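You operate a simulated robot arm through the tools that you are given. There is no shell and no other tool.

You run a simulated robot arm. Do the job below in one go: nothing can be reset, and whatever is moved stays where it is left.

TASK
Cover the seed in the white pot with one dipper of compost and water it.
Fine: green dipper and yellow jug back, box shut, nothing spilt. Set down upright: green dipper, yellow jug.

Only the result counts: the job must be done as asked and must still hold three seconds after the hand-in. Knocking over, shifting, dropping, spilling or breaking anything else fails it. Lids that push on must go on centred and level and be pressed home; caps that screw on are set level and turned clockwise until they are tight.

THE ROBOT
A 7-joint arm with a two-finger parallel gripper, fixed in place. Base frame: the origin is on the floor under the middle of its stand, x ahead of it, y to its left, z up; the work surface is at about z = 0.76. Units: m, rad, N and s.
With the tool pointing down near the work surface it reaches from about 0.3 to 0.7 m from the base axis. Its first joint turns from -1.152 to 1.152 rad. Payload 1.57 kg.
The TCP is the grasp point between the finger pads, 0.03 m short of the fingertips. In the tool frame z runs along the fingers and y along their closing line. Largest opening 0.11 m; finger width 0.024, thickness 0.012; the body of the gripper, 0.048 by 0.112 m, starts 0.078 m behind the TCP.
Orientation is that of the tool frame in the base frame, as a unit quaternion [w, x, y, z]. With the fingers straight down and closing along the base's y, the tool's x points along the base's -x, its y along +y and its z along -z.

THE INTERFACE
- The arm moves only by the tool arm_command. Its argument "motion" is a list that holds one entry, the list of rows, each a list of 7 numbers: the shift along the base's x, y, z in m, then the turn, a rotation vector about the base's x, y, z in rad, then the gripper command, from -1 (fully open) to 1 (shut), values between in proportion. In form: [[[tx, ty, tz, ax, ay, az, hand], ...]]. A call has 1 to 20 rows; each row shifts and turns the commanded pose from where the row before left it. A row lasts 0.2 s, in which the tool goes at most 0.05 m and 0.15 rad; a call with a longer step from one row to the next is refused whole, and so is a gripper value outside its range. A pose out of reach is approached as far as the arm can. The call stops where the force on the tool passes 70 N (or 10 N more than at its start, if that is more) or the arm is blocked; 0.2 s more then pass. The fingers move at their own pace (about 0.108 m/s each) and stop on an object; they squeeze with about 33 N. The grip force told is the motor's: it shows also when the fingers shut on nothing. Time passes only in rows, and 0.2 s behind the last, so rows that do not move let the fingers close. The reply holds the time, the measured pose of the TCP, the force on the tool along the base axes, the opening and the grip force, in the units named above and with some noise, with the torque about the TCP (base axes, N m) and any sound that the robot's microphone picked up, and new pictures: "pictures" is both (left out), scene, wrist or none.
- Cameras (640 x 400 px; columns grow to the right, rows downward): "scene" is fixed at [0.1824, -0.4126, 1.3993]; the picture's right is [0.55, -0.84, 0.00], its down [-0.52, -0.34, -0.78] and it looks along [0.66, 0.43, -0.62] (base axes); focal length 279 px, centre (320, 200). "wrist" rides on the gripper at [0.07, 0.016, -0.141] in the tool frame; the picture's right is [-0.23, 0.97, 0.00], its down [-0.86, -0.20, -0.48] and it looks along [-0.47, -0.11, 0.88] (tool axes); focal length 222 px, centre (320, 200). There is no depth. A picture from a camera that has moved, and an enlarged one, comes with that camera's place and axes in the base frame and with its lens.
- zoom(camera, box): a new picture of the part [left, top, right, bottom] of that camera's present view, enlarged. It takes no simulated time.
- hand_in(): hands the job in; it is judged then, once.

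Places have to be worked out from the pictures, the camera data and where the tool is seen. Open the gripper and draw the arm clear of the work before you hand the job in, unless the task says otherwise.

The tools are called after "Request:" as a command line: name --argument value ..., lists and objects as JSON in quotes. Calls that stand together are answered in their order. arm_command: Moves the arm, as the interface text tells. Its arguments: {"type":"object","properties":{"motion":{"type":"array"},"pictures":{"type":"string","enum":["both","scene","wrist","none"]}},"required":["motion"]} The other tools are called the same way: zoom (camera, box) takes an enlarged picture of a part of a camera's view; hand_in () hands the job in.

At the start:

```text
clock: 0.0
ee_pos: [0.4309, -0.0474, 1.2135]
orientation: [0.001, 0.0, 1.0, 0.0]
wrist_force: [0.4, 0.2, -1.1]
ft_torque: [0.03, -0.03, 0.0]
finger_gap: 0.1099
finger_force: 0.1
```

scene: 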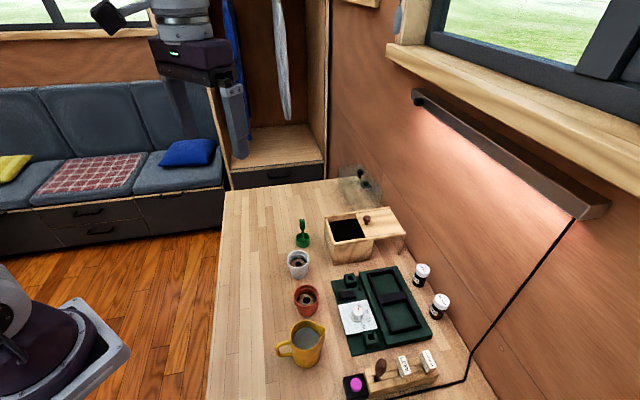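
wrist: 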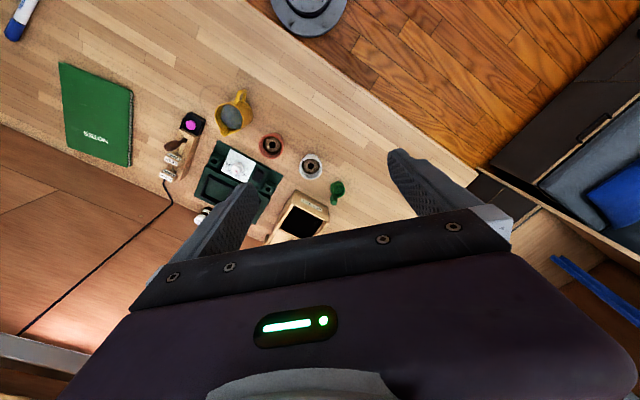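

The scene shows a compost box with a sliding lid half open, a green dipper, white and red pots, and a yellow jug. I'll zoom in on each to work out their places before moving.

Request:
zoom --camera "scene" --box '[260, 180, 420, 280]'

Request:
zoom --camera "scene" --box '[260, 270, 420, 370]'

Request:
zoom --camera "scene" --box '[320, 300, 480, 400]'

Request:
zoom --camera "wrist" --box '[180, 80, 380, 250]'

```text
4.00 times, centred on (340, 230) of scene
camera zoom: at [0.1824, -0.4126, 1.3993], right [0.55, -0.84, 0.0], down [-0.52, -0.34, -0.78], along [0.66, 0.43, -0.62], focal length 1116 px, centre (240, 80)
```

zoom: 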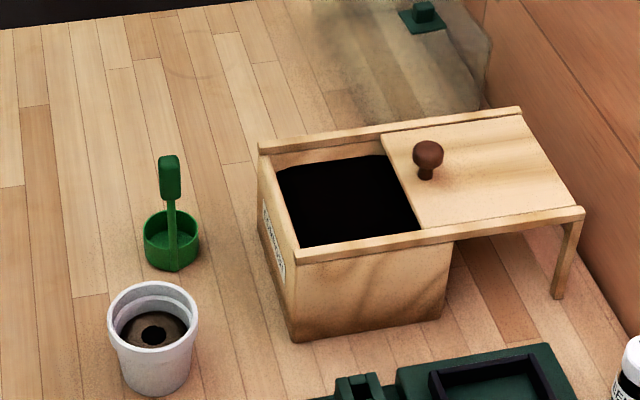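

```text
4.00 times, centred on (340, 320) of scene
camera zoom: at [0.1824, -0.4126, 1.3993], right [0.55, -0.84, 0.0], down [-0.52, -0.34, -0.78], along [0.66, 0.43, -0.62], focal length 1116 px, centre (240, -280)
```

zoom: 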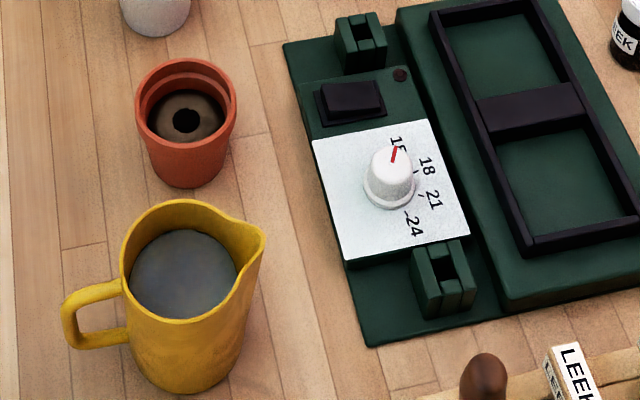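

```text
4.00 times, centred on (400, 350) of scene
camera zoom: at [0.1824, -0.4126, 1.3993], right [0.55, -0.84, 0.0], down [-0.52, -0.34, -0.78], along [0.66, 0.43, -0.62], focal length 1116 px, centre (0, -400)
```

zoom: 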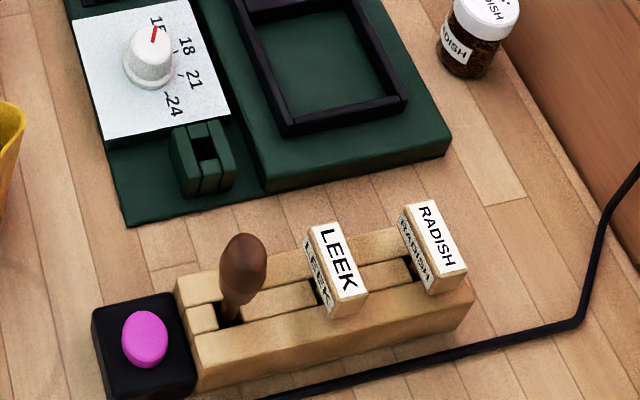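

```text
2.35 times, centred on (280, 165) of wrist
camera zoom: at [0.3607, -0.0324, 1.3547], right [0.23, 0.97, 0.0], down [0.86, -0.2, 0.48], along [0.47, -0.11, -0.88], focal length 523 px, centre (414, 282)
```

zoom: 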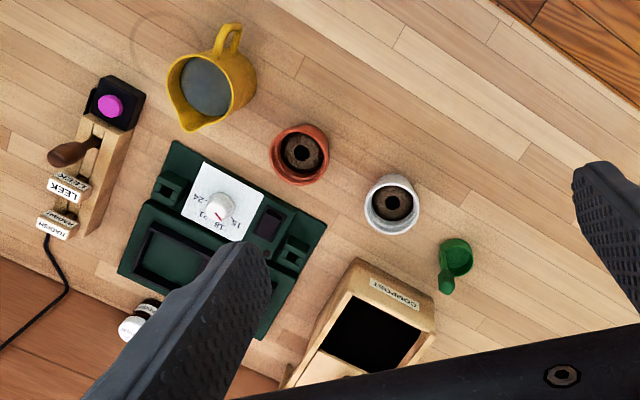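

I'll look closer at the dipper, the box interior and the jug to understand their shapes.

Request:
zoom --camera "scene" --box '[284, 212, 324, 252]'

Request:
zoom --camera "scene" --box '[320, 200, 410, 270]'

Request:
zoom --camera "wrist" --box '[280, 140, 360, 190]'

Request:
zoom --camera "wrist" --box '[200, 80, 280, 130]'

Request:
zoom --camera "scene" --box '[270, 312, 334, 372]'

```text
10.00 times, centred on (304, 232) of scene
camera zoom: at [0.1824, -0.4126, 1.3993], right [0.55, -0.84, 0.0], down [-0.52, -0.34, -0.78], along [0.66, 0.43, -0.62], focal length 2791 px, centre (480, -120)
```

zoom: 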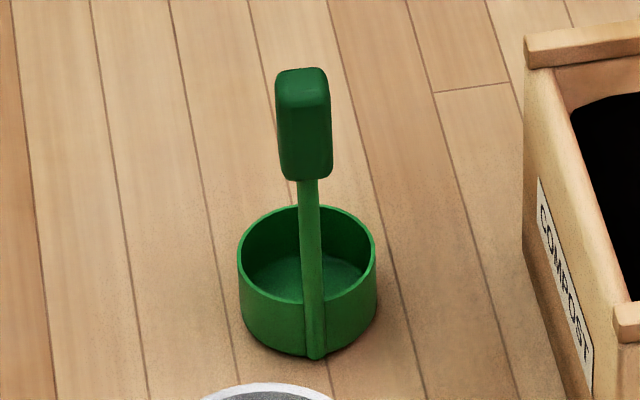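

```text
5.71 times, centred on (365, 235) of scene
camera zoom: at [0.1824, -0.4126, 1.3993], right [0.55, -0.84, 0.0], down [-0.52, -0.34, -0.78], along [0.66, 0.43, -0.62], focal length 1595 px, centre (63, 0)
```

zoom: 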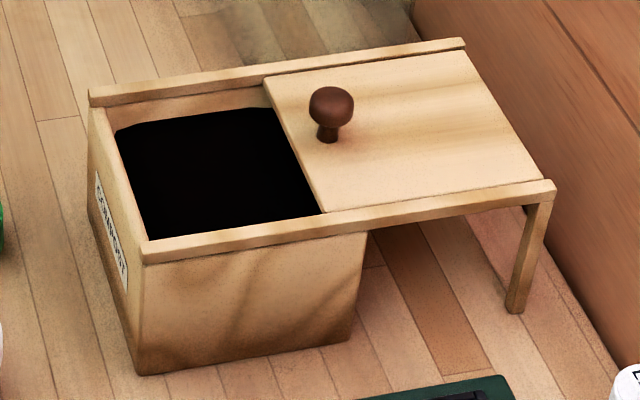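

```text
8.00 times, centred on (320, 165) of wrist
camera zoom: at [0.3607, -0.0324, 1.3547], right [0.23, 0.97, 0.0], down [0.86, -0.2, 0.48], along [0.47, -0.11, -0.88], focal length 1777 px, centre (320, 480)
```

zoom: 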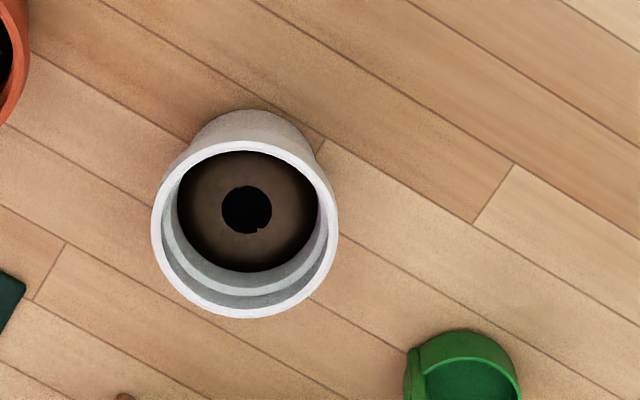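

```text
8.00 times, centred on (240, 105) of wrist
camera zoom: at [0.3607, -0.0324, 1.3547], right [0.23, 0.97, 0.0], down [0.86, -0.2, 0.48], along [0.47, -0.11, -0.88], focal length 1777 px, centre (960, 960)
```

zoom: 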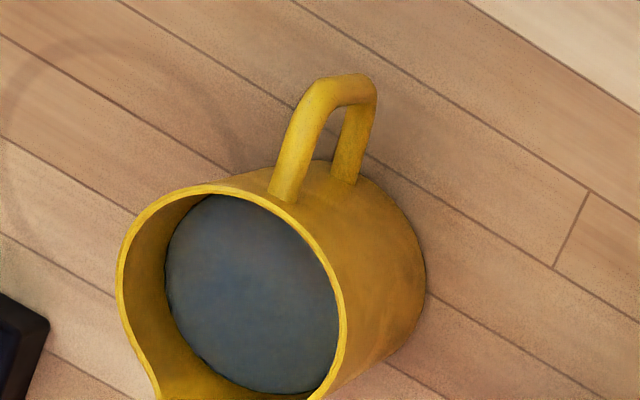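

```text
6.67 times, centred on (302, 342) of scene
camera zoom: at [0.1824, -0.4126, 1.3993], right [0.55, -0.84, 0.0], down [-0.52, -0.34, -0.78], along [0.66, 0.43, -0.62], focal length 1861 px, centre (440, -747)
```

zoom: 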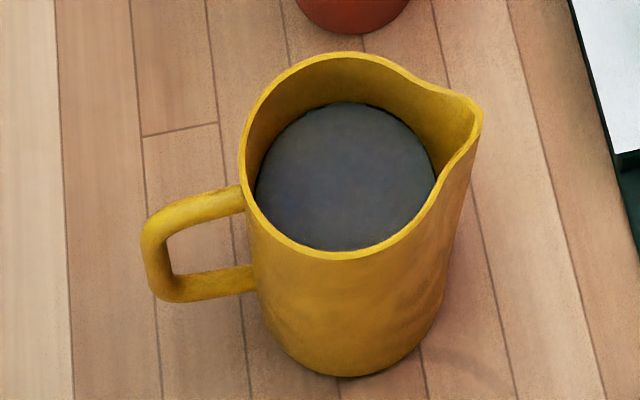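

The dipper is a small cup (about 0.042 m across) with an upright stem at its near side, grip top near (0.638, -0.057, 0.876). The white pot is near (0.553, -0.102), and the box opening is centred near (0.70, -0.16). I'll move in for a closer look with the wrist camera, staying high.

Request:
arm_command --motion '[[[0.03, -0.005, -0.03, 0, 0, 0, -0.2], [0.03, -0.005, -0.03, 0, 0, 0, -0.2], [0.03, -0.005, -0.03, 0, 0, 0, -0.2], [0.03, -0.005, -0.03, 0, 0, 0, -0.2], [0, 0, 0, 0, 0, 0, -0.2]]]' --pictures "both"

```text
clock: 1.2
ee_pos: [0.5522, -0.0687, 1.0939]
orientation: [-0.001, -0.001, 1.0, 0.0]
wrist_force: [-0.1, -0.8, 0.2]
ft_torque: [-0.03, 0.01, 0.01]
finger_gap: 0.0662
finger_force: 0.2
camera wrist: at [0.4817, -0.0532, 1.2345], right [0.23, 0.97, 0.0], down [0.85, -0.2, 0.48], along [0.47, -0.11, -0.88], focal length 222 px, centre (320, 200)
```

scene: 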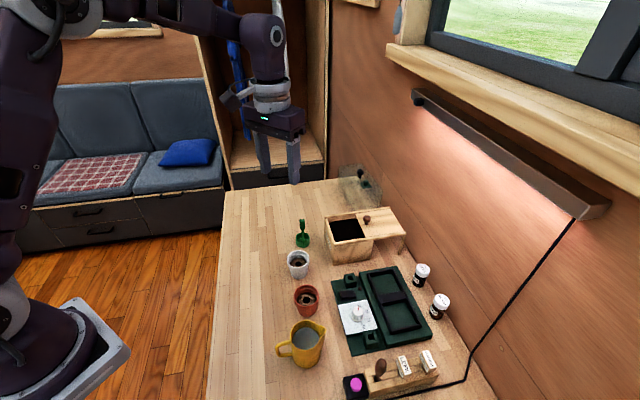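
wrist: 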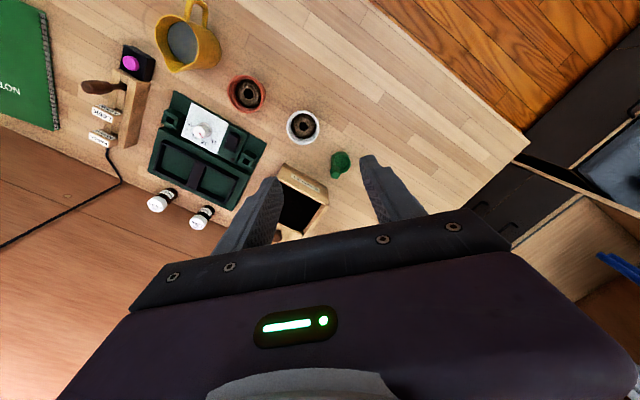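

The estimates match the wrist view. I'll zoom the wrist view on the dipper, box and pot to refine the positions.

Request:
zoom --camera "wrist" --box '[270, 100, 370, 240]'

Request:
zoom --camera "wrist" --box '[320, 140, 360, 190]'

Request:
zoom --camera "wrist" --box '[140, 0, 280, 120]'

```text
2.86 times, centred on (320, 170) of wrist
camera zoom: at [0.4817, -0.0532, 1.2345], right [0.23, 0.97, 0.0], down [0.85, -0.2, 0.48], along [0.47, -0.11, -0.88], focal length 635 px, centre (320, 286)
```

zoom: 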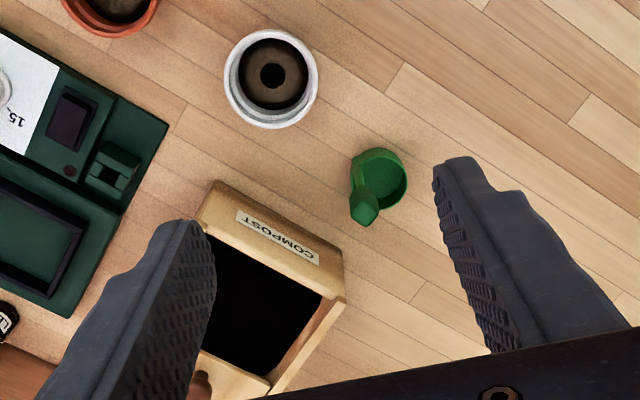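

```text
8.00 times, centred on (340, 165) of wrist
camera zoom: at [0.4817, -0.0532, 1.2345], right [0.23, 0.97, 0.0], down [0.85, -0.2, 0.48], along [0.47, -0.11, -0.88], focal length 1777 px, centre (160, 480)
```

zoom: 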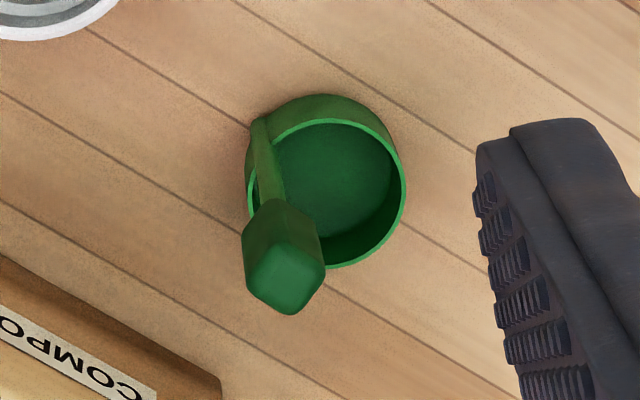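

```text
3.33 times, centred on (210, 60) of wrist
camera zoom: at [0.4817, -0.0532, 1.2345], right [0.23, 0.97, 0.0], down [0.85, -0.2, 0.48], along [0.47, -0.11, -0.88], focal length 740 px, centre (687, 667)
```

zoom: 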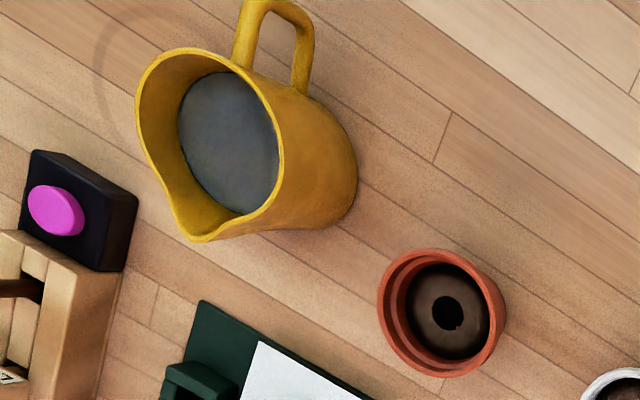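

The grip's top is at about (0.634, -0.059), and its faces lie at 45° to the base axes. Before picking it up I'll check that the arm can reach over the box opening while vertical.

Request:
arm_command --motion '[[[0.03, -0.0195, -0.019, 0, 0, 0, -0.2], [0.03, -0.0195, -0.019, 0, 0, 0, -0.2], [0.03, -0.0195, -0.019, 0, 0, 0, -0.2], [0.03, -0.0195, -0.019, 0, 0, 0, -0.2], [0.03, -0.0195, -0.019, 0, 0, 0, -0.2], [0, 0, 0, 0, 0, 0, -0.2], [0, 0, -0.03, 0, 0, 0, -0.2], [0, 0, -0.03, 0, 0, 0, -0.2], [0, 0, 0, 0, 0, 0, -0.2]]]' --pictures "both"

```text
clock: 3.2
ee_pos: [0.6647, -0.1542, 0.9429]
orientation: [0.0, 0.0, 1.0, 0.0]
wrist_force: [0.4, 0.0, -0.5]
ft_torque: [0.02, -0.02, 0.01]
finger_gap: 0.0662
finger_force: 0.1
out of reach, approached as far as the arm can: row 4, 5
camera wrist: at [0.5945, -0.1386, 1.084], right [0.23, 0.97, 0.0], down [0.85, -0.2, 0.48], along [0.47, -0.11, -0.88], focal length 222 px, centre (320, 200)
```

scene: 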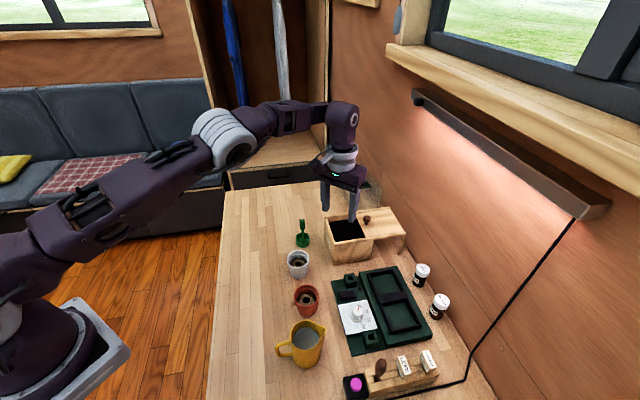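
wrist: 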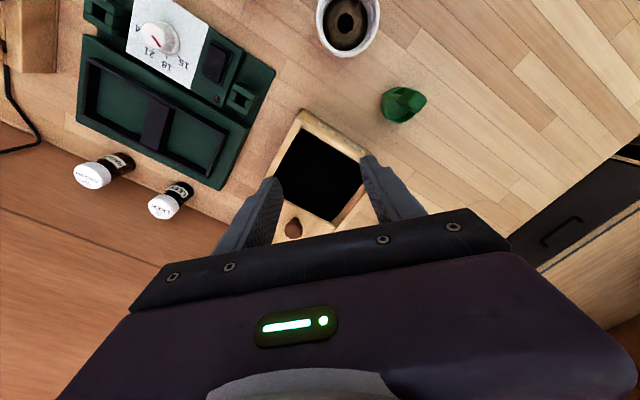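

Vertical reach ran out at a radius of about 0.68 at z≈1.0. I'll view the box interior, then test how far it reaches lower down and with some outward tilt.

Request:
zoom --camera "wrist" --box '[260, 90, 380, 250]'

Request:
zoom --camera "wrist" --box '[310, 0, 450, 140]'

Request:
zoom --camera "scene" --box '[290, 130, 420, 270]'

```text
2.50 times, centred on (320, 170) of wrist
camera zoom: at [0.5945, -0.1386, 1.084], right [0.23, 0.97, 0.0], down [0.85, -0.2, 0.48], along [0.47, -0.11, -0.88], focal length 555 px, centre (320, 275)
```

zoom: 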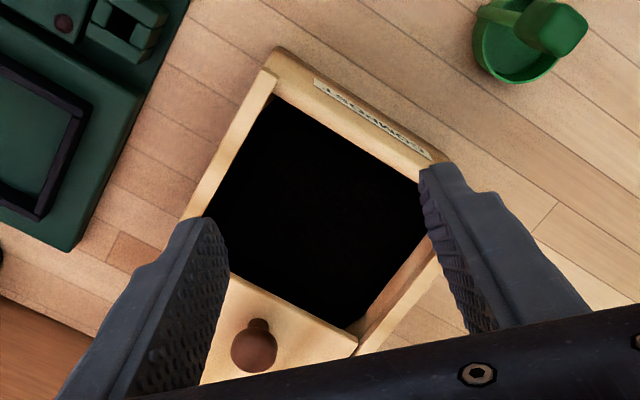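

```text
2.86 times, centred on (380, 70) of wrist
camera zoom: at [0.5945, -0.1386, 1.084], right [0.23, 0.97, 0.0], down [0.85, -0.2, 0.48], along [0.47, -0.11, -0.88], focal length 635 px, centre (149, 571)
```

zoom: 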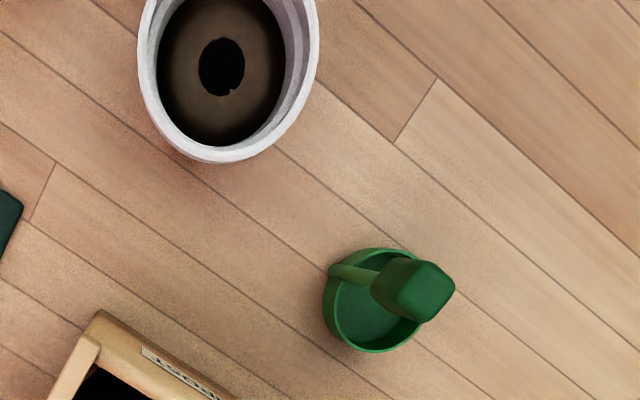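

```text
2.86 times, centred on (355, 200) of scene
camera zoom: at [0.1824, -0.4126, 1.3993], right [0.55, -0.84, 0.0], down [-0.52, -0.34, -0.78], along [0.66, 0.43, -0.62], focal length 798 px, centre (220, 200)
```

zoom: 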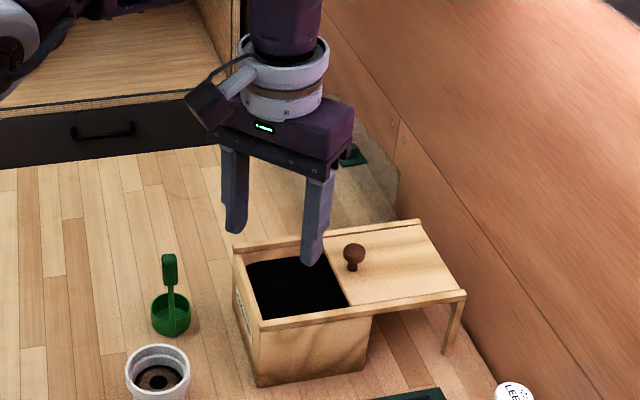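

The hole's centre works out at about (0.696, -0.164), with the rim top at z≈0.85. I'll test the extra reach at this height and with an outward tilt (turning the fingers toward +x), keeping the fingertips above the knob.

Request:
arm_command --motion '[[[0.015, -0.004, 0, 0, 0, 0, -0.2], [0.015, -0.004, 0, 0, 0, 0, -0.2], [0, 0, 0, 0, 0, 0, -0.2]]]' --pictures "none"

```text
clock: 4.0
ee_pos: [0.6749, -0.1567, 0.9432]
orientation: [0.001, 0.0, 1.0, 0.0]
wrist_force: [0.0, 0.5, -0.8]
ft_torque: [0.01, 0.03, -0.03]
finger_gap: 0.066
finger_force: 0.1
out of reach, approached as far as the arm can: row 1, 2
```

The vertical reach is about 0.693 here and grows lower down, which is enough for the scoop. Next I'll test the outward tilt and how far it extends the reach.

Request:
arm_command --motion '[[[0, 0, 0.01, -0.033, -0.145, 0, -0.2], [0, 0, 0.01, -0.033, -0.145, 0, -0.2], [0, 0, 0, -0.033, -0.145, 0, -0.2], [0, 0, 0, -0.033, -0.145, 0, -0.2], [0.03, -0.007, 0, 0, 0, 0, -0.2], [0.03, -0.007, 0, 0, 0, 0, -0.2], [0.03, -0.007, 0, 0, 0, 0, -0.2], [0, 0, 0, 0, 0, 0, -0.2]]]' --pictures "both"

```text
clock: 5.8
ee_pos: [0.7632, -0.1792, 0.9639]
orientation: [0.285, -0.001, 0.956, -0.064]
wrist_force: [-0.3, 0.9, 0.8]
ft_torque: [0.01, -0.02, -0.02]
finger_gap: 0.0661
finger_force: 0.0
camera wrist: at [0.6291, -0.1485, 1.0403], right [0.23, 0.97, 0.0], down [0.45, -0.11, 0.89], along [0.87, -0.2, -0.46], focal length 222 px, centre (320, 200)
```

scene: 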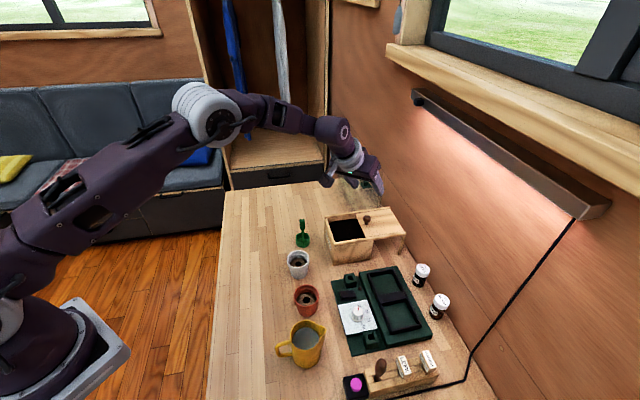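
wrist: 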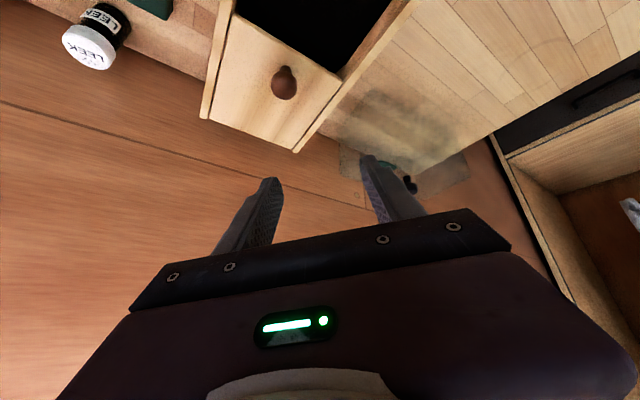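

The outward tilt works and reaches past the lid knob, which sits near (0.735, -0.204). Next I'll test in free space whether the tool can tilt past horizontal, as it must to empty the dipper over the white pot.

Request:
arm_command --motion '[[[-0.038, 0.012, 0.012, 0, 0, 0, -0.2], [-0.038, 0.012, 0.012, -0.027, -0.1455, 0, -0.2], [-0.038, 0.012, 0.012, -0.027, -0.1455, 0, -0.2], [-0.038, 0.012, 0.012, -0.027, -0.1455, 0, -0.2], [-0.038, 0.012, 0.012, -0.027, -0.1455, 0, -0.2], [-0.038, 0.012, 0.012, -0.027, -0.1455, 0, -0.2], [-0.038, 0.012, 0.012, -0.027, -0.1455, 0, -0.2], [-0.038, 0.01, 0.0, -0.027, -0.1455, 0, -0.2], [0, 0, 0, -0.027, -0.1455, 0, -0.2], [0, 0, 0, -0.027, -0.1455, 0, -0.2], [0, 0, 0, -0.027, -0.1455, 0, -0.2], [0, 0, 0, 0, 0, 0, -0.2]]]' --pictures "scene"

```text
clock: 8.4
ee_pos: [0.5537, -0.109, 1.0222]
orientation: [0.695, 0.001, 0.706, -0.138]
wrist_force: [0.0, -0.7, 0.1]
ft_torque: [-0.02, -0.01, 0.0]
finger_gap: 0.0661
finger_force: 0.0
out of reach, approached as far as the arm can: row 6, 7, 8, 9
```

scene: 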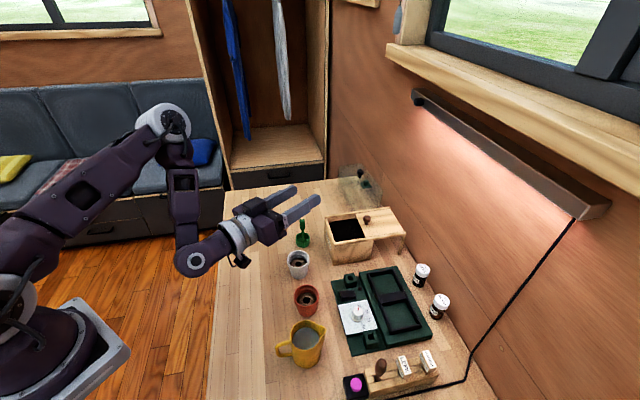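

Tool-horizontal works, but not close in toward the base. Pouring sideways (hand on the free +y side) may suit the arm better, so I'll go back to vertical at (0.55, 0.0, 1.0) and test a sideways tilt there.

Request:
arm_command --motion '[[[0, 0.01, -0.002, 0.0279, 0.1404, 0, -0.2], [0, 0.01, -0.002, 0.0279, 0.1404, 0, -0.2], [0, 0.01, -0.002, 0.0279, 0.1404, 0, -0.2], [0, 0.01, -0.002, 0.0279, 0.1404, 0, -0.2], [0, 0.01, -0.002, 0.0279, 0.1404, 0, -0.2], [0, 0.01, -0.002, 0.0279, 0.1404, 0, -0.2], [0, 0.01, -0.002, 0.0279, 0.1404, 0, -0.2], [0, 0.01, -0.002, 0.0279, 0.1404, 0, -0.2], [0, 0.01, -0.002, 0.0279, 0.1404, 0, -0.2], [0, 0.01, -0.002, 0.0279, 0.1404, 0, -0.2], [0, 0.01, -0.002, 0.0279, 0.1404, 0, -0.2], [0, 0, 0, -0.148, 0, 0, -0.2], [0, 0, 0, -0.148, 0, 0, -0.2], [0, 0, 0, -0.148, 0, 0, -0.2], [0, 0, 0, -0.148, 0, 0, -0.2], [0, 0, 0, -0.148, 0, 0, -0.2], [0, 0, 0, -0.148, 0, 0, -0.2], [0, 0, 0, -0.148, 0, 0, -0.2], [0, 0, 0, -0.148, 0, 0, -0.2], [0, 0, 0, 0, 0, 0, -0.2]]]' --pictures "scene"

```text
clock: 12.6
ee_pos: [0.5548, -0.006, 0.9998]
orientation: [0.039, -0.025, 0.822, -0.567]
wrist_force: [-0.4, -0.4, -0.4]
ft_torque: [-0.01, 0.01, -0.02]
finger_gap: 0.066
finger_force: 0.0
out of reach, approached as far as the arm can: row 2, 3
```

scene: 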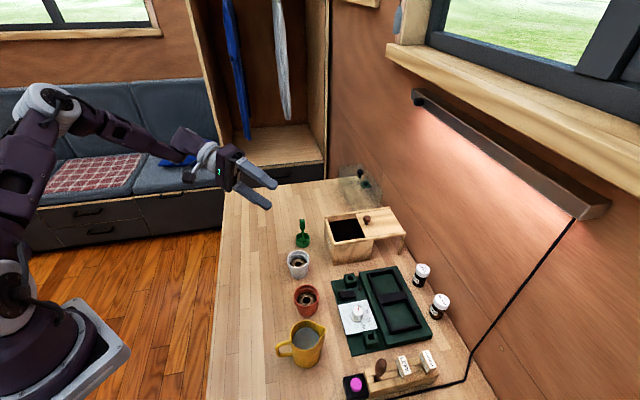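

The sideways tilt goes smoothly. I'll continue it to about 120°.

Request:
arm_command --motion '[[[0, 0, 0, -0.148, 0, 0, -0.2], [0, 0, 0, -0.148, 0, 0, -0.2], [0, 0, 0, -0.148, 0, 0, -0.2], [0, 0, 0, -0.148, 0, 0, -0.2], [0, 0, 0, -0.148, 0, 0, -0.2], [0, 0, 0, -0.148, 0, 0, -0.2], [0, 0, 0, 0, 0, 0, -0.2]]]' --pictures "scene"

```text
clock: 14.2
ee_pos: [0.5557, -0.0067, 1.0003]
orientation: [-0.024, 0.04, -0.5, 0.865]
wrist_force: [0.2, 0.3, -0.4]
ft_torque: [-0.01, -0.01, 0.02]
finger_gap: 0.066
finger_force: 0.0
```

scene: 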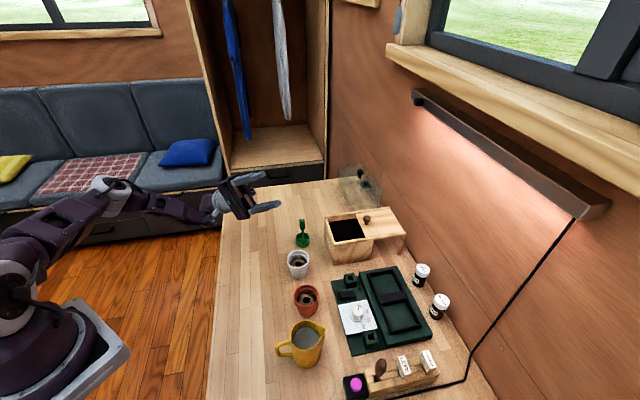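

A sideways tilt of 120° is reachable. I'll test the same tilt pointing at azimuth -45° (the wrist then ends up off the table edge), near where I would empty the dipper, still clear of everything.

Request:
arm_command --motion '[[[-0.009, -0.007, -0.008, 0, 0, 0.131, -0.2], [-0.009, -0.007, -0.008, 0, 0, 0.131, -0.2], [-0.009, -0.007, -0.008, 0, 0, 0.131, -0.2], [-0.009, -0.007, -0.008, 0, 0, 0.131, -0.2], [-0.009, -0.007, -0.008, 0, 0, 0.131, -0.2], [-0.009, -0.007, -0.008, 0, 0, 0.131, -0.2], [0, 0, 0, 0, 0, 0, -0.2]]]' --pictures "scene"

```text
clock: 15.8
ee_pos: [0.5017, -0.0503, 0.9526]
orientation: [-0.353, 0.228, -0.447, 0.79]
wrist_force: [-0.1, -0.3, 0.0]
ft_torque: [-0.02, 0.03, -0.02]
finger_gap: 0.066
finger_force: 0.0
```

scene: 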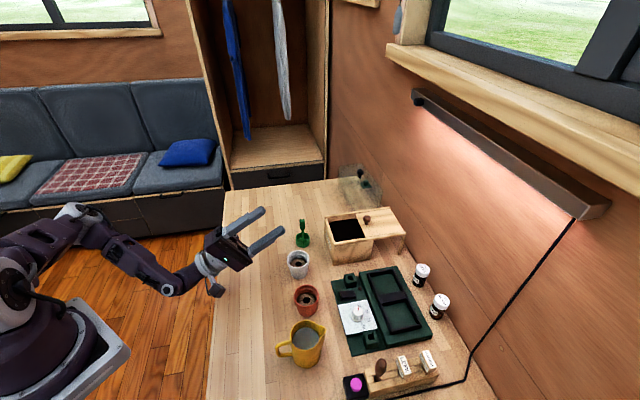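

That pose (120° tilt at azimuth -45°) is comfortably reachable, and it needs no change of dipper yaw if I grasp with the fingers closing across the stem-to-cup line. I'll go back to vertical with a 45° yaw, hovering over the dipper grip.

Request:
arm_command --motion '[[[0.00885, -0.0006, 0.0015, 0.0959, 0.1013, -0.0064, -0.2], [0.00885, -0.0006, 0.0015, 0.0959, 0.1013, -0.0064, -0.2], [0.00885, -0.0006, 0.0015, 0.0959, 0.1013, -0.0064, -0.2], [0.00885, -0.0006, 0.0015, 0.0959, 0.1013, -0.0064, -0.2], [0.00885, -0.0006, 0.0015, 0.0959, 0.1013, -0.0064, -0.2], [0.00885, -0.0006, 0.0015, 0.0959, 0.1013, -0.0064, -0.2], [0.00885, -0.0006, 0.0015, 0.0959, 0.1013, -0.0064, -0.2], [0.00885, -0.0006, 0.0015, 0.0959, 0.1013, -0.0064, -0.2], [0.00885, -0.0006, 0.0015, 0.0959, 0.1013, -0.0064, -0.2], [0.00885, -0.0006, 0.0015, 0.0959, 0.1013, -0.0064, -0.2], [0.00885, -0.0006, 0.0015, 0.0959, 0.1013, -0.0064, -0.2], [0.00885, -0.0006, 0.0015, 0.0959, 0.1013, -0.0064, -0.2], [0.00885, -0.0006, 0.0015, 0.0959, 0.1013, -0.0064, -0.2], [0.00885, -0.0006, 0.0015, 0.0959, 0.1013, -0.0064, -0.2], [0.00885, -0.0006, 0.0015, 0.0959, 0.1013, -0.0064, -0.2], [0, 0, 0, 0, 0, 0, -0.2]]]' --pictures "both"

```text
clock: 19.2
ee_pos: [0.6306, -0.0629, 0.9749]
orientation: [0.011, -0.381, 0.924, -0.04]
wrist_force: [0.0, -0.3, -0.8]
ft_torque: [-0.02, -0.03, 0.0]
finger_gap: 0.0658
finger_force: 0.0
out of reach, approached as far as the arm can: row 11, 12
camera wrist: at [0.562, -0.092, 1.1156], right [-0.53, 0.85, -0.08], down [0.72, 0.49, 0.48], along [0.45, 0.2, -0.87], focal length 222 px, centre (320, 200)
```

scene: 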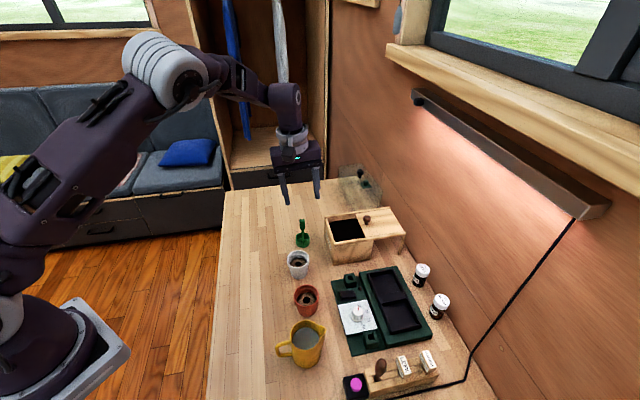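
wrist: 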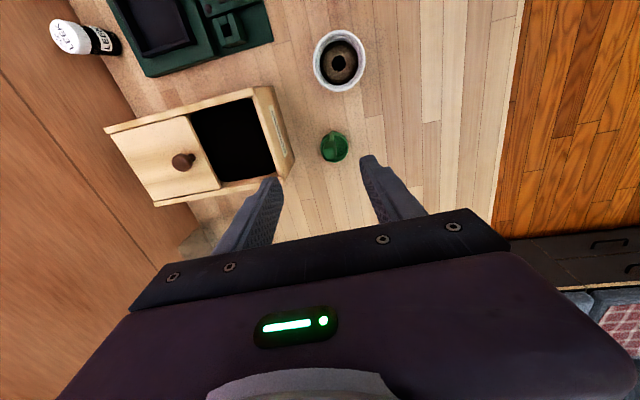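

A small residual tilt remains, which I'll correct. I'll zoom in to check the dipper relative to the fingers before lowering.

Request:
arm_command --motion '[[[0.002, 0.002, -0.01, 0.0656, 0.051, 0.003, -0.2], [0, 0, 0, 0, 0, 0, -0.2], [0, 0, 0, 0, 0, 0, -0.2]]]' --pictures "both"

Request:
zoom --camera "wrist" --box '[270, 100, 390, 220]'

Request:
zoom --camera "scene" --box '[250, 150, 350, 270]'

```text
clock: 20.0
ee_pos: [0.6323, -0.0607, 0.9654]
orientation: [0.0, -0.384, 0.923, -0.001]
wrist_force: [0.4, 0.0, 1.0]
ft_torque: [-0.02, 0.04, -0.02]
finger_gap: 0.0663
finger_force: 0.1
camera wrist: at [0.5708, -0.0988, 1.1067], right [-0.53, 0.85, 0.0], down [0.74, 0.47, 0.48], along [0.41, 0.25, -0.88], focal length 222 px, centre (320, 200)
```

scene: 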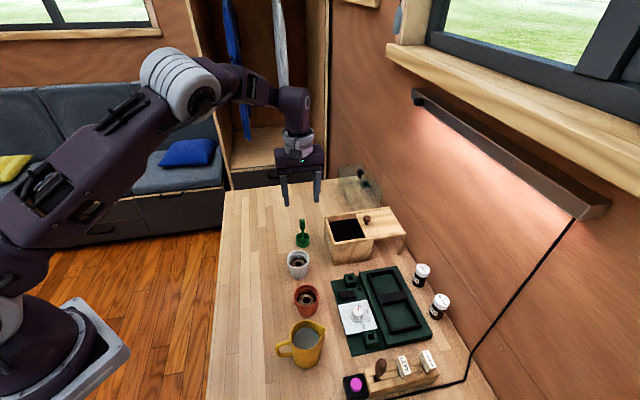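
wrist: 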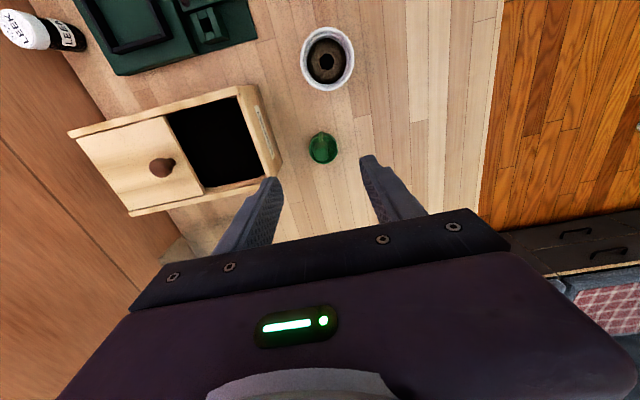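

```text
3.33 times, centred on (330, 160) of wrist
camera zoom: at [0.5708, -0.0988, 1.1067], right [-0.53, 0.85, 0.0], down [0.74, 0.47, 0.48], along [0.41, 0.25, -0.88], focal length 740 px, centre (287, 333)
```

zoom: 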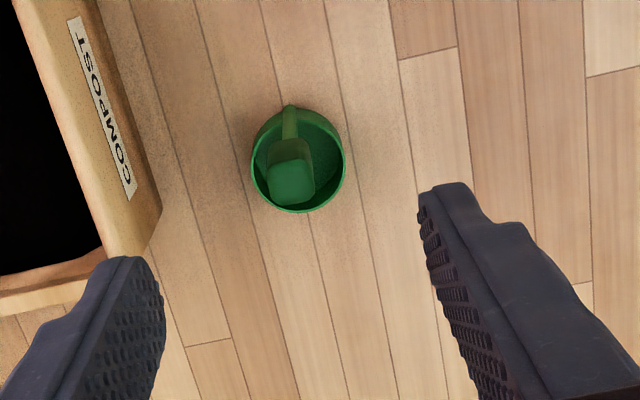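

```text
3.33 times, centred on (300, 210) of scene
camera zoom: at [0.1824, -0.4126, 1.3993], right [0.55, -0.84, 0.0], down [-0.52, -0.34, -0.78], along [0.66, 0.43, -0.62], focal length 930 px, centre (387, 167)
```

zoom: 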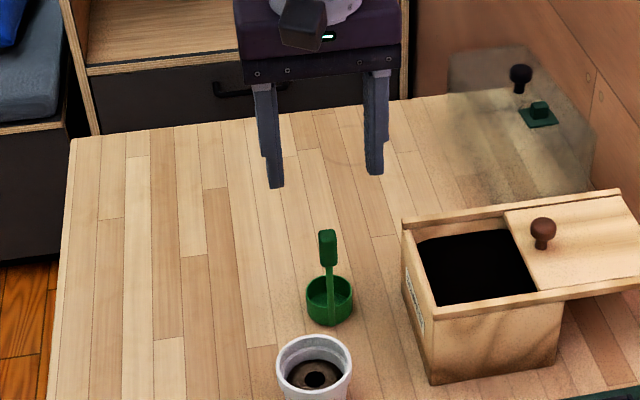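

The TCP is right over the grip, which is at about (0.632, -0.061), and the faces line up. I'll narrow the gap and descend to grip at z≈0.86.

Request:
arm_command --motion '[[[0, 0, -0.025, 0, 0, 0, 0.15], [0, 0, -0.03, 0, 0, 0, 0.15], [0, 0, -0.03, 0, 0, 0, 0.15], [0, 0, -0.02, 0, 0, 0, 0.15], [0, 0, 0, 0, 0, 0, 0.15]]]' --pictures "both"

Request:
zoom --camera "scene" --box '[270, 190, 340, 260]'

Request:
zoom --camera "wrist" --box '[260, 130, 400, 250]'

```text
clock: 21.2
ee_pos: [0.6307, -0.0616, 0.8596]
orientation: [0.001, -0.384, 0.924, -0.001]
wrist_force: [0.2, -0.2, -0.7]
ft_torque: [-0.03, 0.02, 0.01]
finger_gap: 0.0466
finger_force: 0.1
camera wrist: at [0.5696, -0.0993, 1.0012], right [-0.53, 0.85, 0.0], down [0.74, 0.47, 0.48], along [0.41, 0.25, -0.88], focal length 222 px, centre (320, 200)
```

scene: 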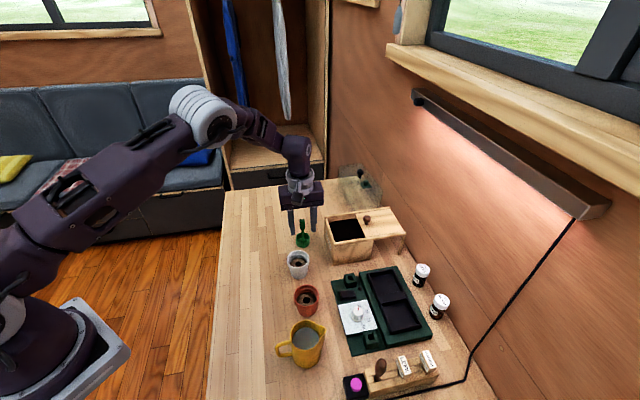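
wrist: 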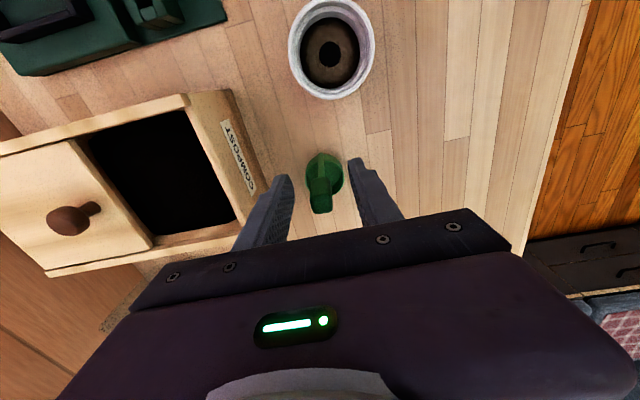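

```text
5.71 times, centred on (305, 225) of scene
camera zoom: at [0.1824, -0.4126, 1.3993], right [0.55, -0.84, 0.0], down [-0.52, -0.34, -0.78], along [0.66, 0.43, -0.62], focal length 1595 px, centre (406, 57)
```

zoom: 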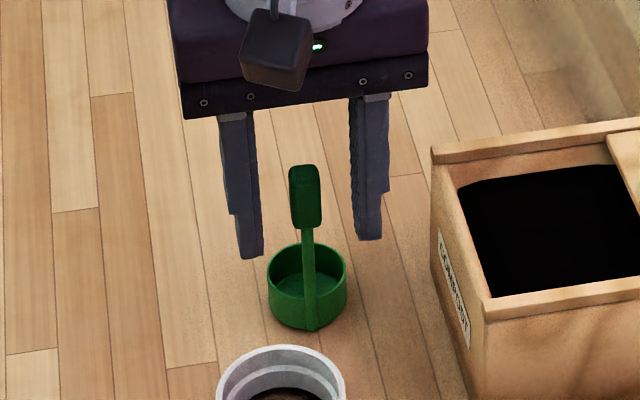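

```text
3.33 times, centred on (330, 190) of wrist
camera zoom: at [0.5696, -0.0993, 1.0012], right [-0.53, 0.85, 0.0], down [0.74, 0.47, 0.48], along [0.41, 0.25, -0.88], focal length 740 px, centre (287, 233)
```

zoom: 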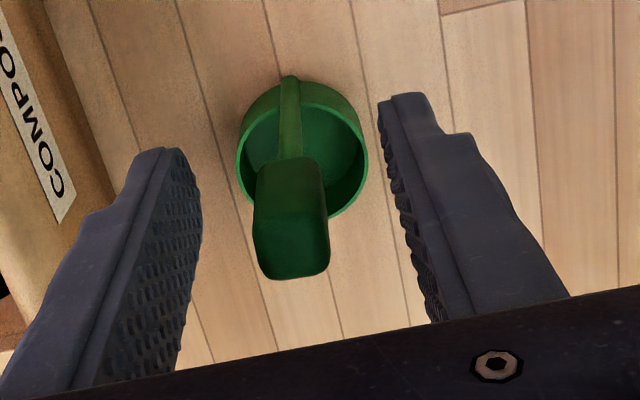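

The grip is centred between the fingers. I'll close on it now.

Request:
arm_command --motion '[[[0, 0, 0, 0, 0, 0, 1], [0, 0, 0, 0, 0, 0, 1], [0, 0, 0, 0, 0, 0, 1], [0, 0, 0, 0, 0, 0, 1]]]' --pictures "both"

Request:
zoom --camera "scene" --box '[270, 190, 340, 260]'

```text
clock: 22.2
ee_pos: [0.6315, -0.0606, 0.8597]
orientation: [0.0, -0.384, 0.923, -0.001]
wrist_force: [-0.1, -0.2, -0.3]
ft_torque: [0.01, 0.03, 0.02]
finger_gap: 0.0144
finger_force: 30.8
camera wrist: at [0.5696, -0.0993, 1.0014], right [-0.53, 0.85, 0.0], down [0.74, 0.47, 0.48], along [0.41, 0.25, -0.88], focal length 222 px, centre (320, 200)
```

scene: 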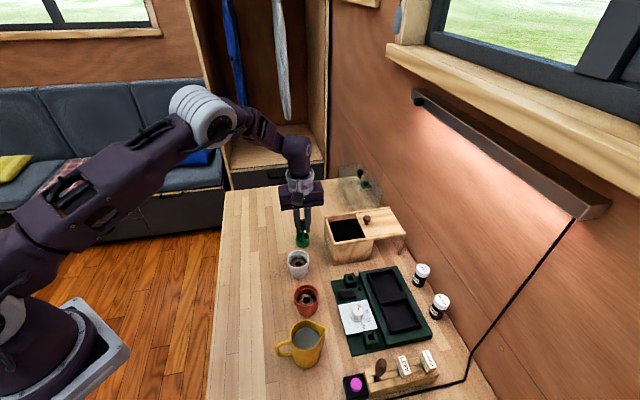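
wrist: 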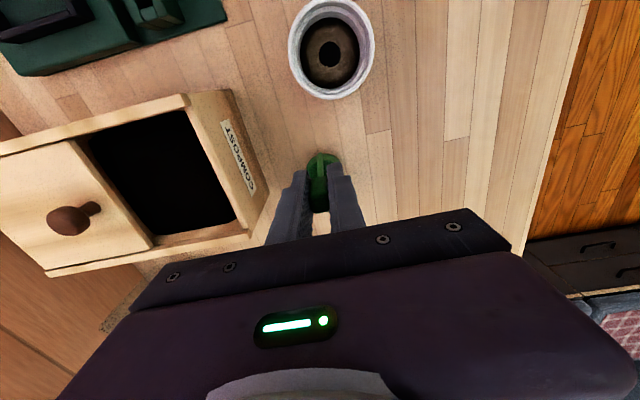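

```text
5.71 times, centred on (305, 225) of scene
camera zoom: at [0.1825, -0.4126, 1.3993], right [0.55, -0.84, 0.0], down [-0.52, -0.34, -0.78], along [0.66, 0.43, -0.62], focal length 1595 px, centre (406, 57)
```

zoom: 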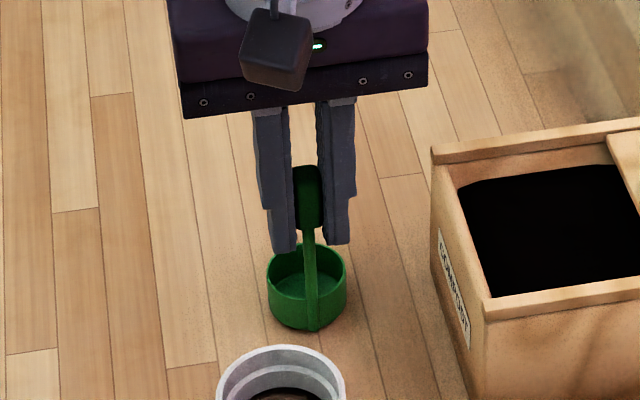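

The dipper is held (gap 0.014 m). I'll look into the box from here to judge the compost level before lifting.

Request:
zoom --camera "wrist" --box '[60, 80, 280, 280]'

Request:
zoom --camera "scene" --box '[320, 205, 385, 265]'

```text
2.00 times, centred on (170, 180) of wrist
camera zoom: at [0.5696, -0.0993, 1.0014], right [-0.53, 0.85, 0.0], down [0.74, 0.47, 0.48], along [0.41, 0.25, -0.88], focal length 444 px, centre (620, 240)
```

zoom: 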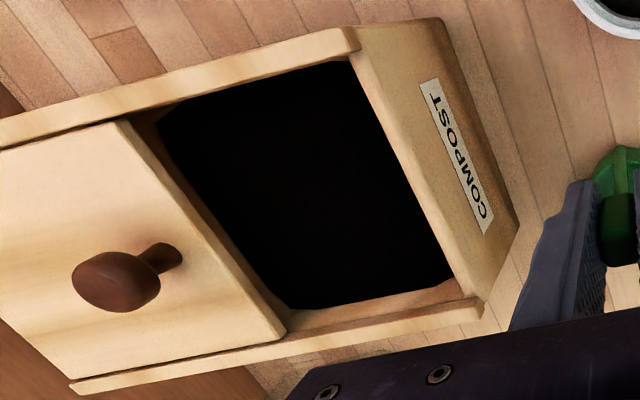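

```text
6.67 times, centred on (352, 235) of scene
camera zoom: at [0.1825, -0.4126, 1.3993], right [0.55, -0.84, 0.0], down [-0.52, -0.34, -0.78], along [0.66, 0.43, -0.62], focal length 1861 px, centre (103, -33)
```

zoom: 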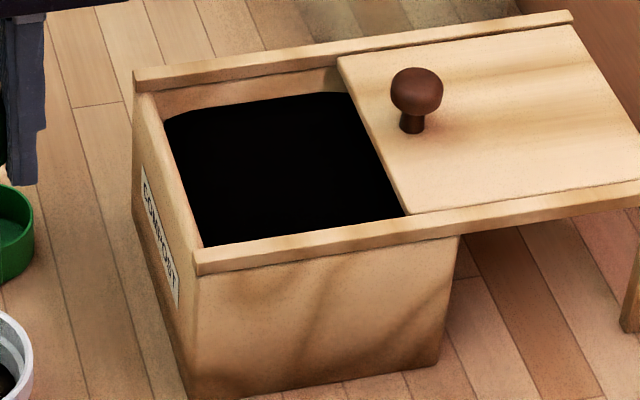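

The compost surface looks to be at z≈0.837 with the hole walls around it. I'll lift the dipper straight up to clear the rim and check the hold.

Request:
arm_command --motion '[[[0, 0, 0.015, 0, 0, 0, 1], [0, 0, 0.03, 0, 0, 0, 1], [0, 0, 0.03, 0, 0, 0, 1], [0, 0, 0.03, 0, 0, 0, 1], [0, 0, 0.02, 0, 0, 0, 1], [0, 0, 0, 0, 0, 0, 1]]]' --pictures "both"

Request:
zoom --camera "scene" --box '[260, 150, 350, 260]'

```text
clock: 23.6
ee_pos: [0.6336, -0.0607, 0.9852]
orientation: [0.0, -0.383, 0.924, -0.002]
wrist_force: [-0.1, -0.2, 0.3]
ft_torque: [-0.01, -0.01, 0.0]
finger_gap: 0.0143
finger_force: 30.6
camera wrist: at [0.5722, -0.0993, 1.127], right [-0.53, 0.85, 0.0], down [0.74, 0.47, 0.48], along [0.41, 0.25, -0.88], focal length 222 px, centre (320, 200)
```

scene: 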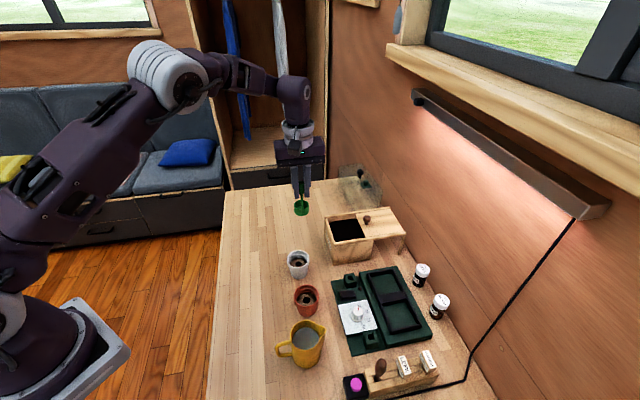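
wrist: 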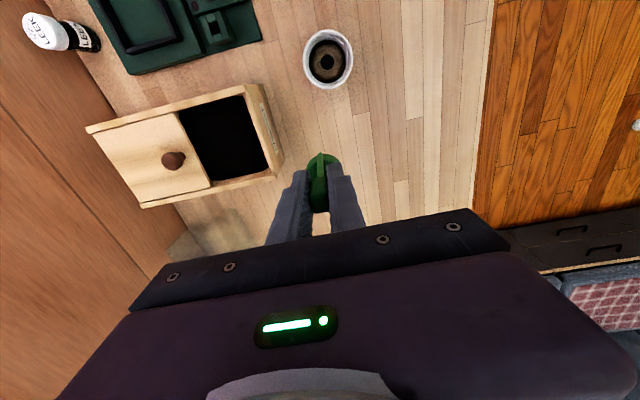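

```text
3.64 times, centred on (305, 205) of scene
camera zoom: at [0.1825, -0.4126, 1.3993], right [0.55, -0.84, 0.0], down [-0.52, -0.34, -0.78], along [0.66, 0.43, -0.62], focal length 1015 px, centre (374, 182)
```

zoom: 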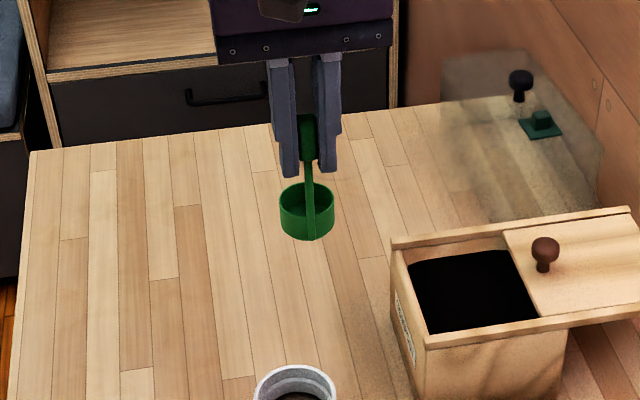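

The dipper hangs upright and firm. I'll move over the box opening, tilting 25° toward the lid side so the cup mouth faces the label wall.

Request:
arm_command --motion '[[[0.003, -0.02, 0.005, 0, 0, 0, 1], [0.004, -0.027, 0, -0.1028, -0.1028, 0, 1], [0.004, -0.027, 0, -0.1028, -0.1028, 0, 1], [0.0045, -0.0265, 0, -0.1028, -0.1028, 0, 1], [0, 0, 0, 0, 0, 0, 1], [0, 0, 0, 0, 0, 0, 1]]]' --pictures "both"

Request:
zoom --camera "scene" --box '[290, 150, 410, 270]'

Request:
zoom --camera "wrist" --box '[200, 60, 400, 240]'

```text
clock: 25.0
ee_pos: [0.6497, -0.1617, 0.9886]
orientation: [0.083, -0.375, 0.901, -0.201]
wrist_force: [0.8, -0.3, -0.6]
ft_torque: [0.0, 0.01, 0.0]
finger_gap: 0.0144
finger_force: 30.6
camera wrist: at [0.5473, -0.1581, 1.1106], right [-0.46, 0.78, -0.41], down [0.59, 0.62, 0.52], along [0.66, 0.0, -0.75], focal length 222 px, centre (320, 200)
```

scene: 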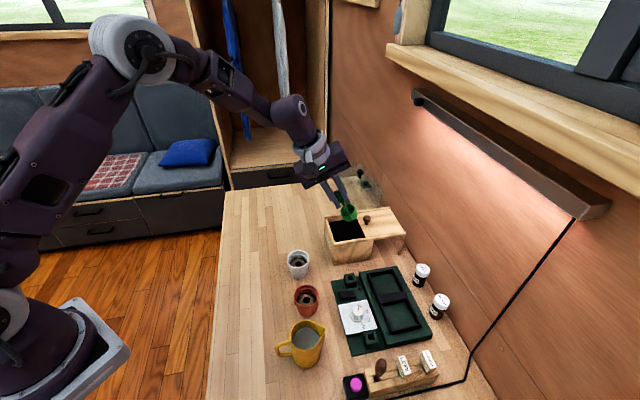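
wrist: 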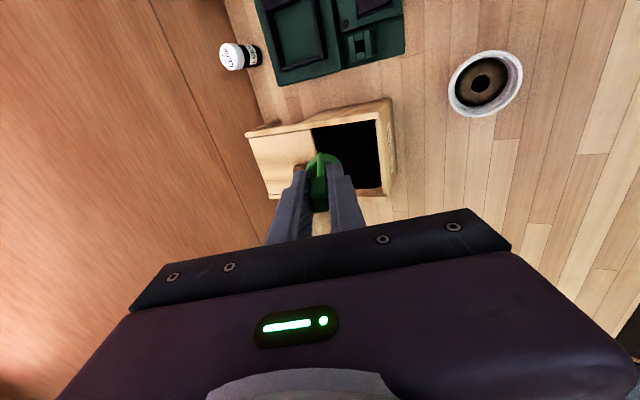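

```text
3.33 times, centred on (350, 210) of scene
camera zoom: at [0.1824, -0.4126, 1.3993], right [0.55, -0.84, 0.0], down [-0.52, -0.34, -0.78], along [0.66, 0.43, -0.62], focal length 930 px, centre (220, 167)
```

zoom: 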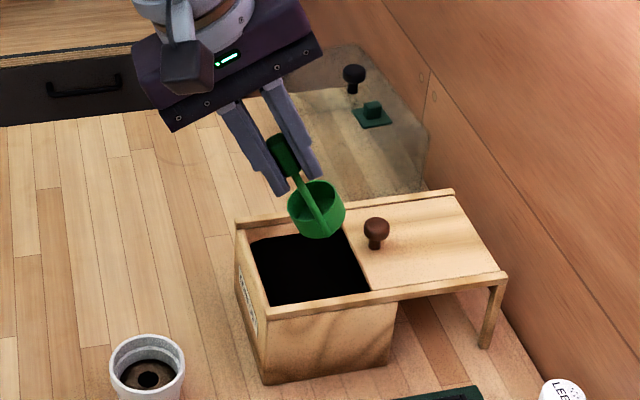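

```text
2.22 times, centred on (300, 150) of wrist
camera zoom: at [0.5473, -0.1581, 1.1106], right [-0.46, 0.78, -0.41], down [0.59, 0.62, 0.52], along [0.66, 0.0, -0.75], focal length 494 px, centre (364, 311)
```

zoom: 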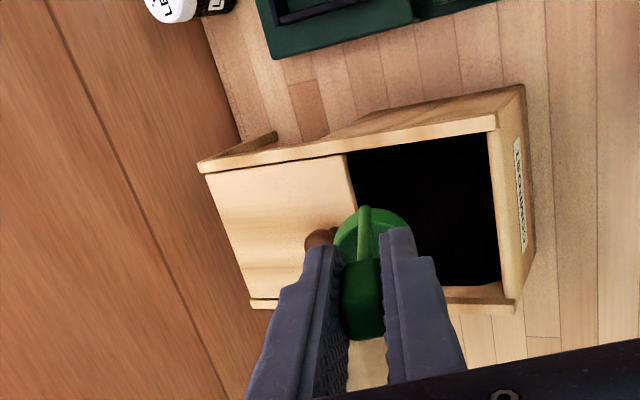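

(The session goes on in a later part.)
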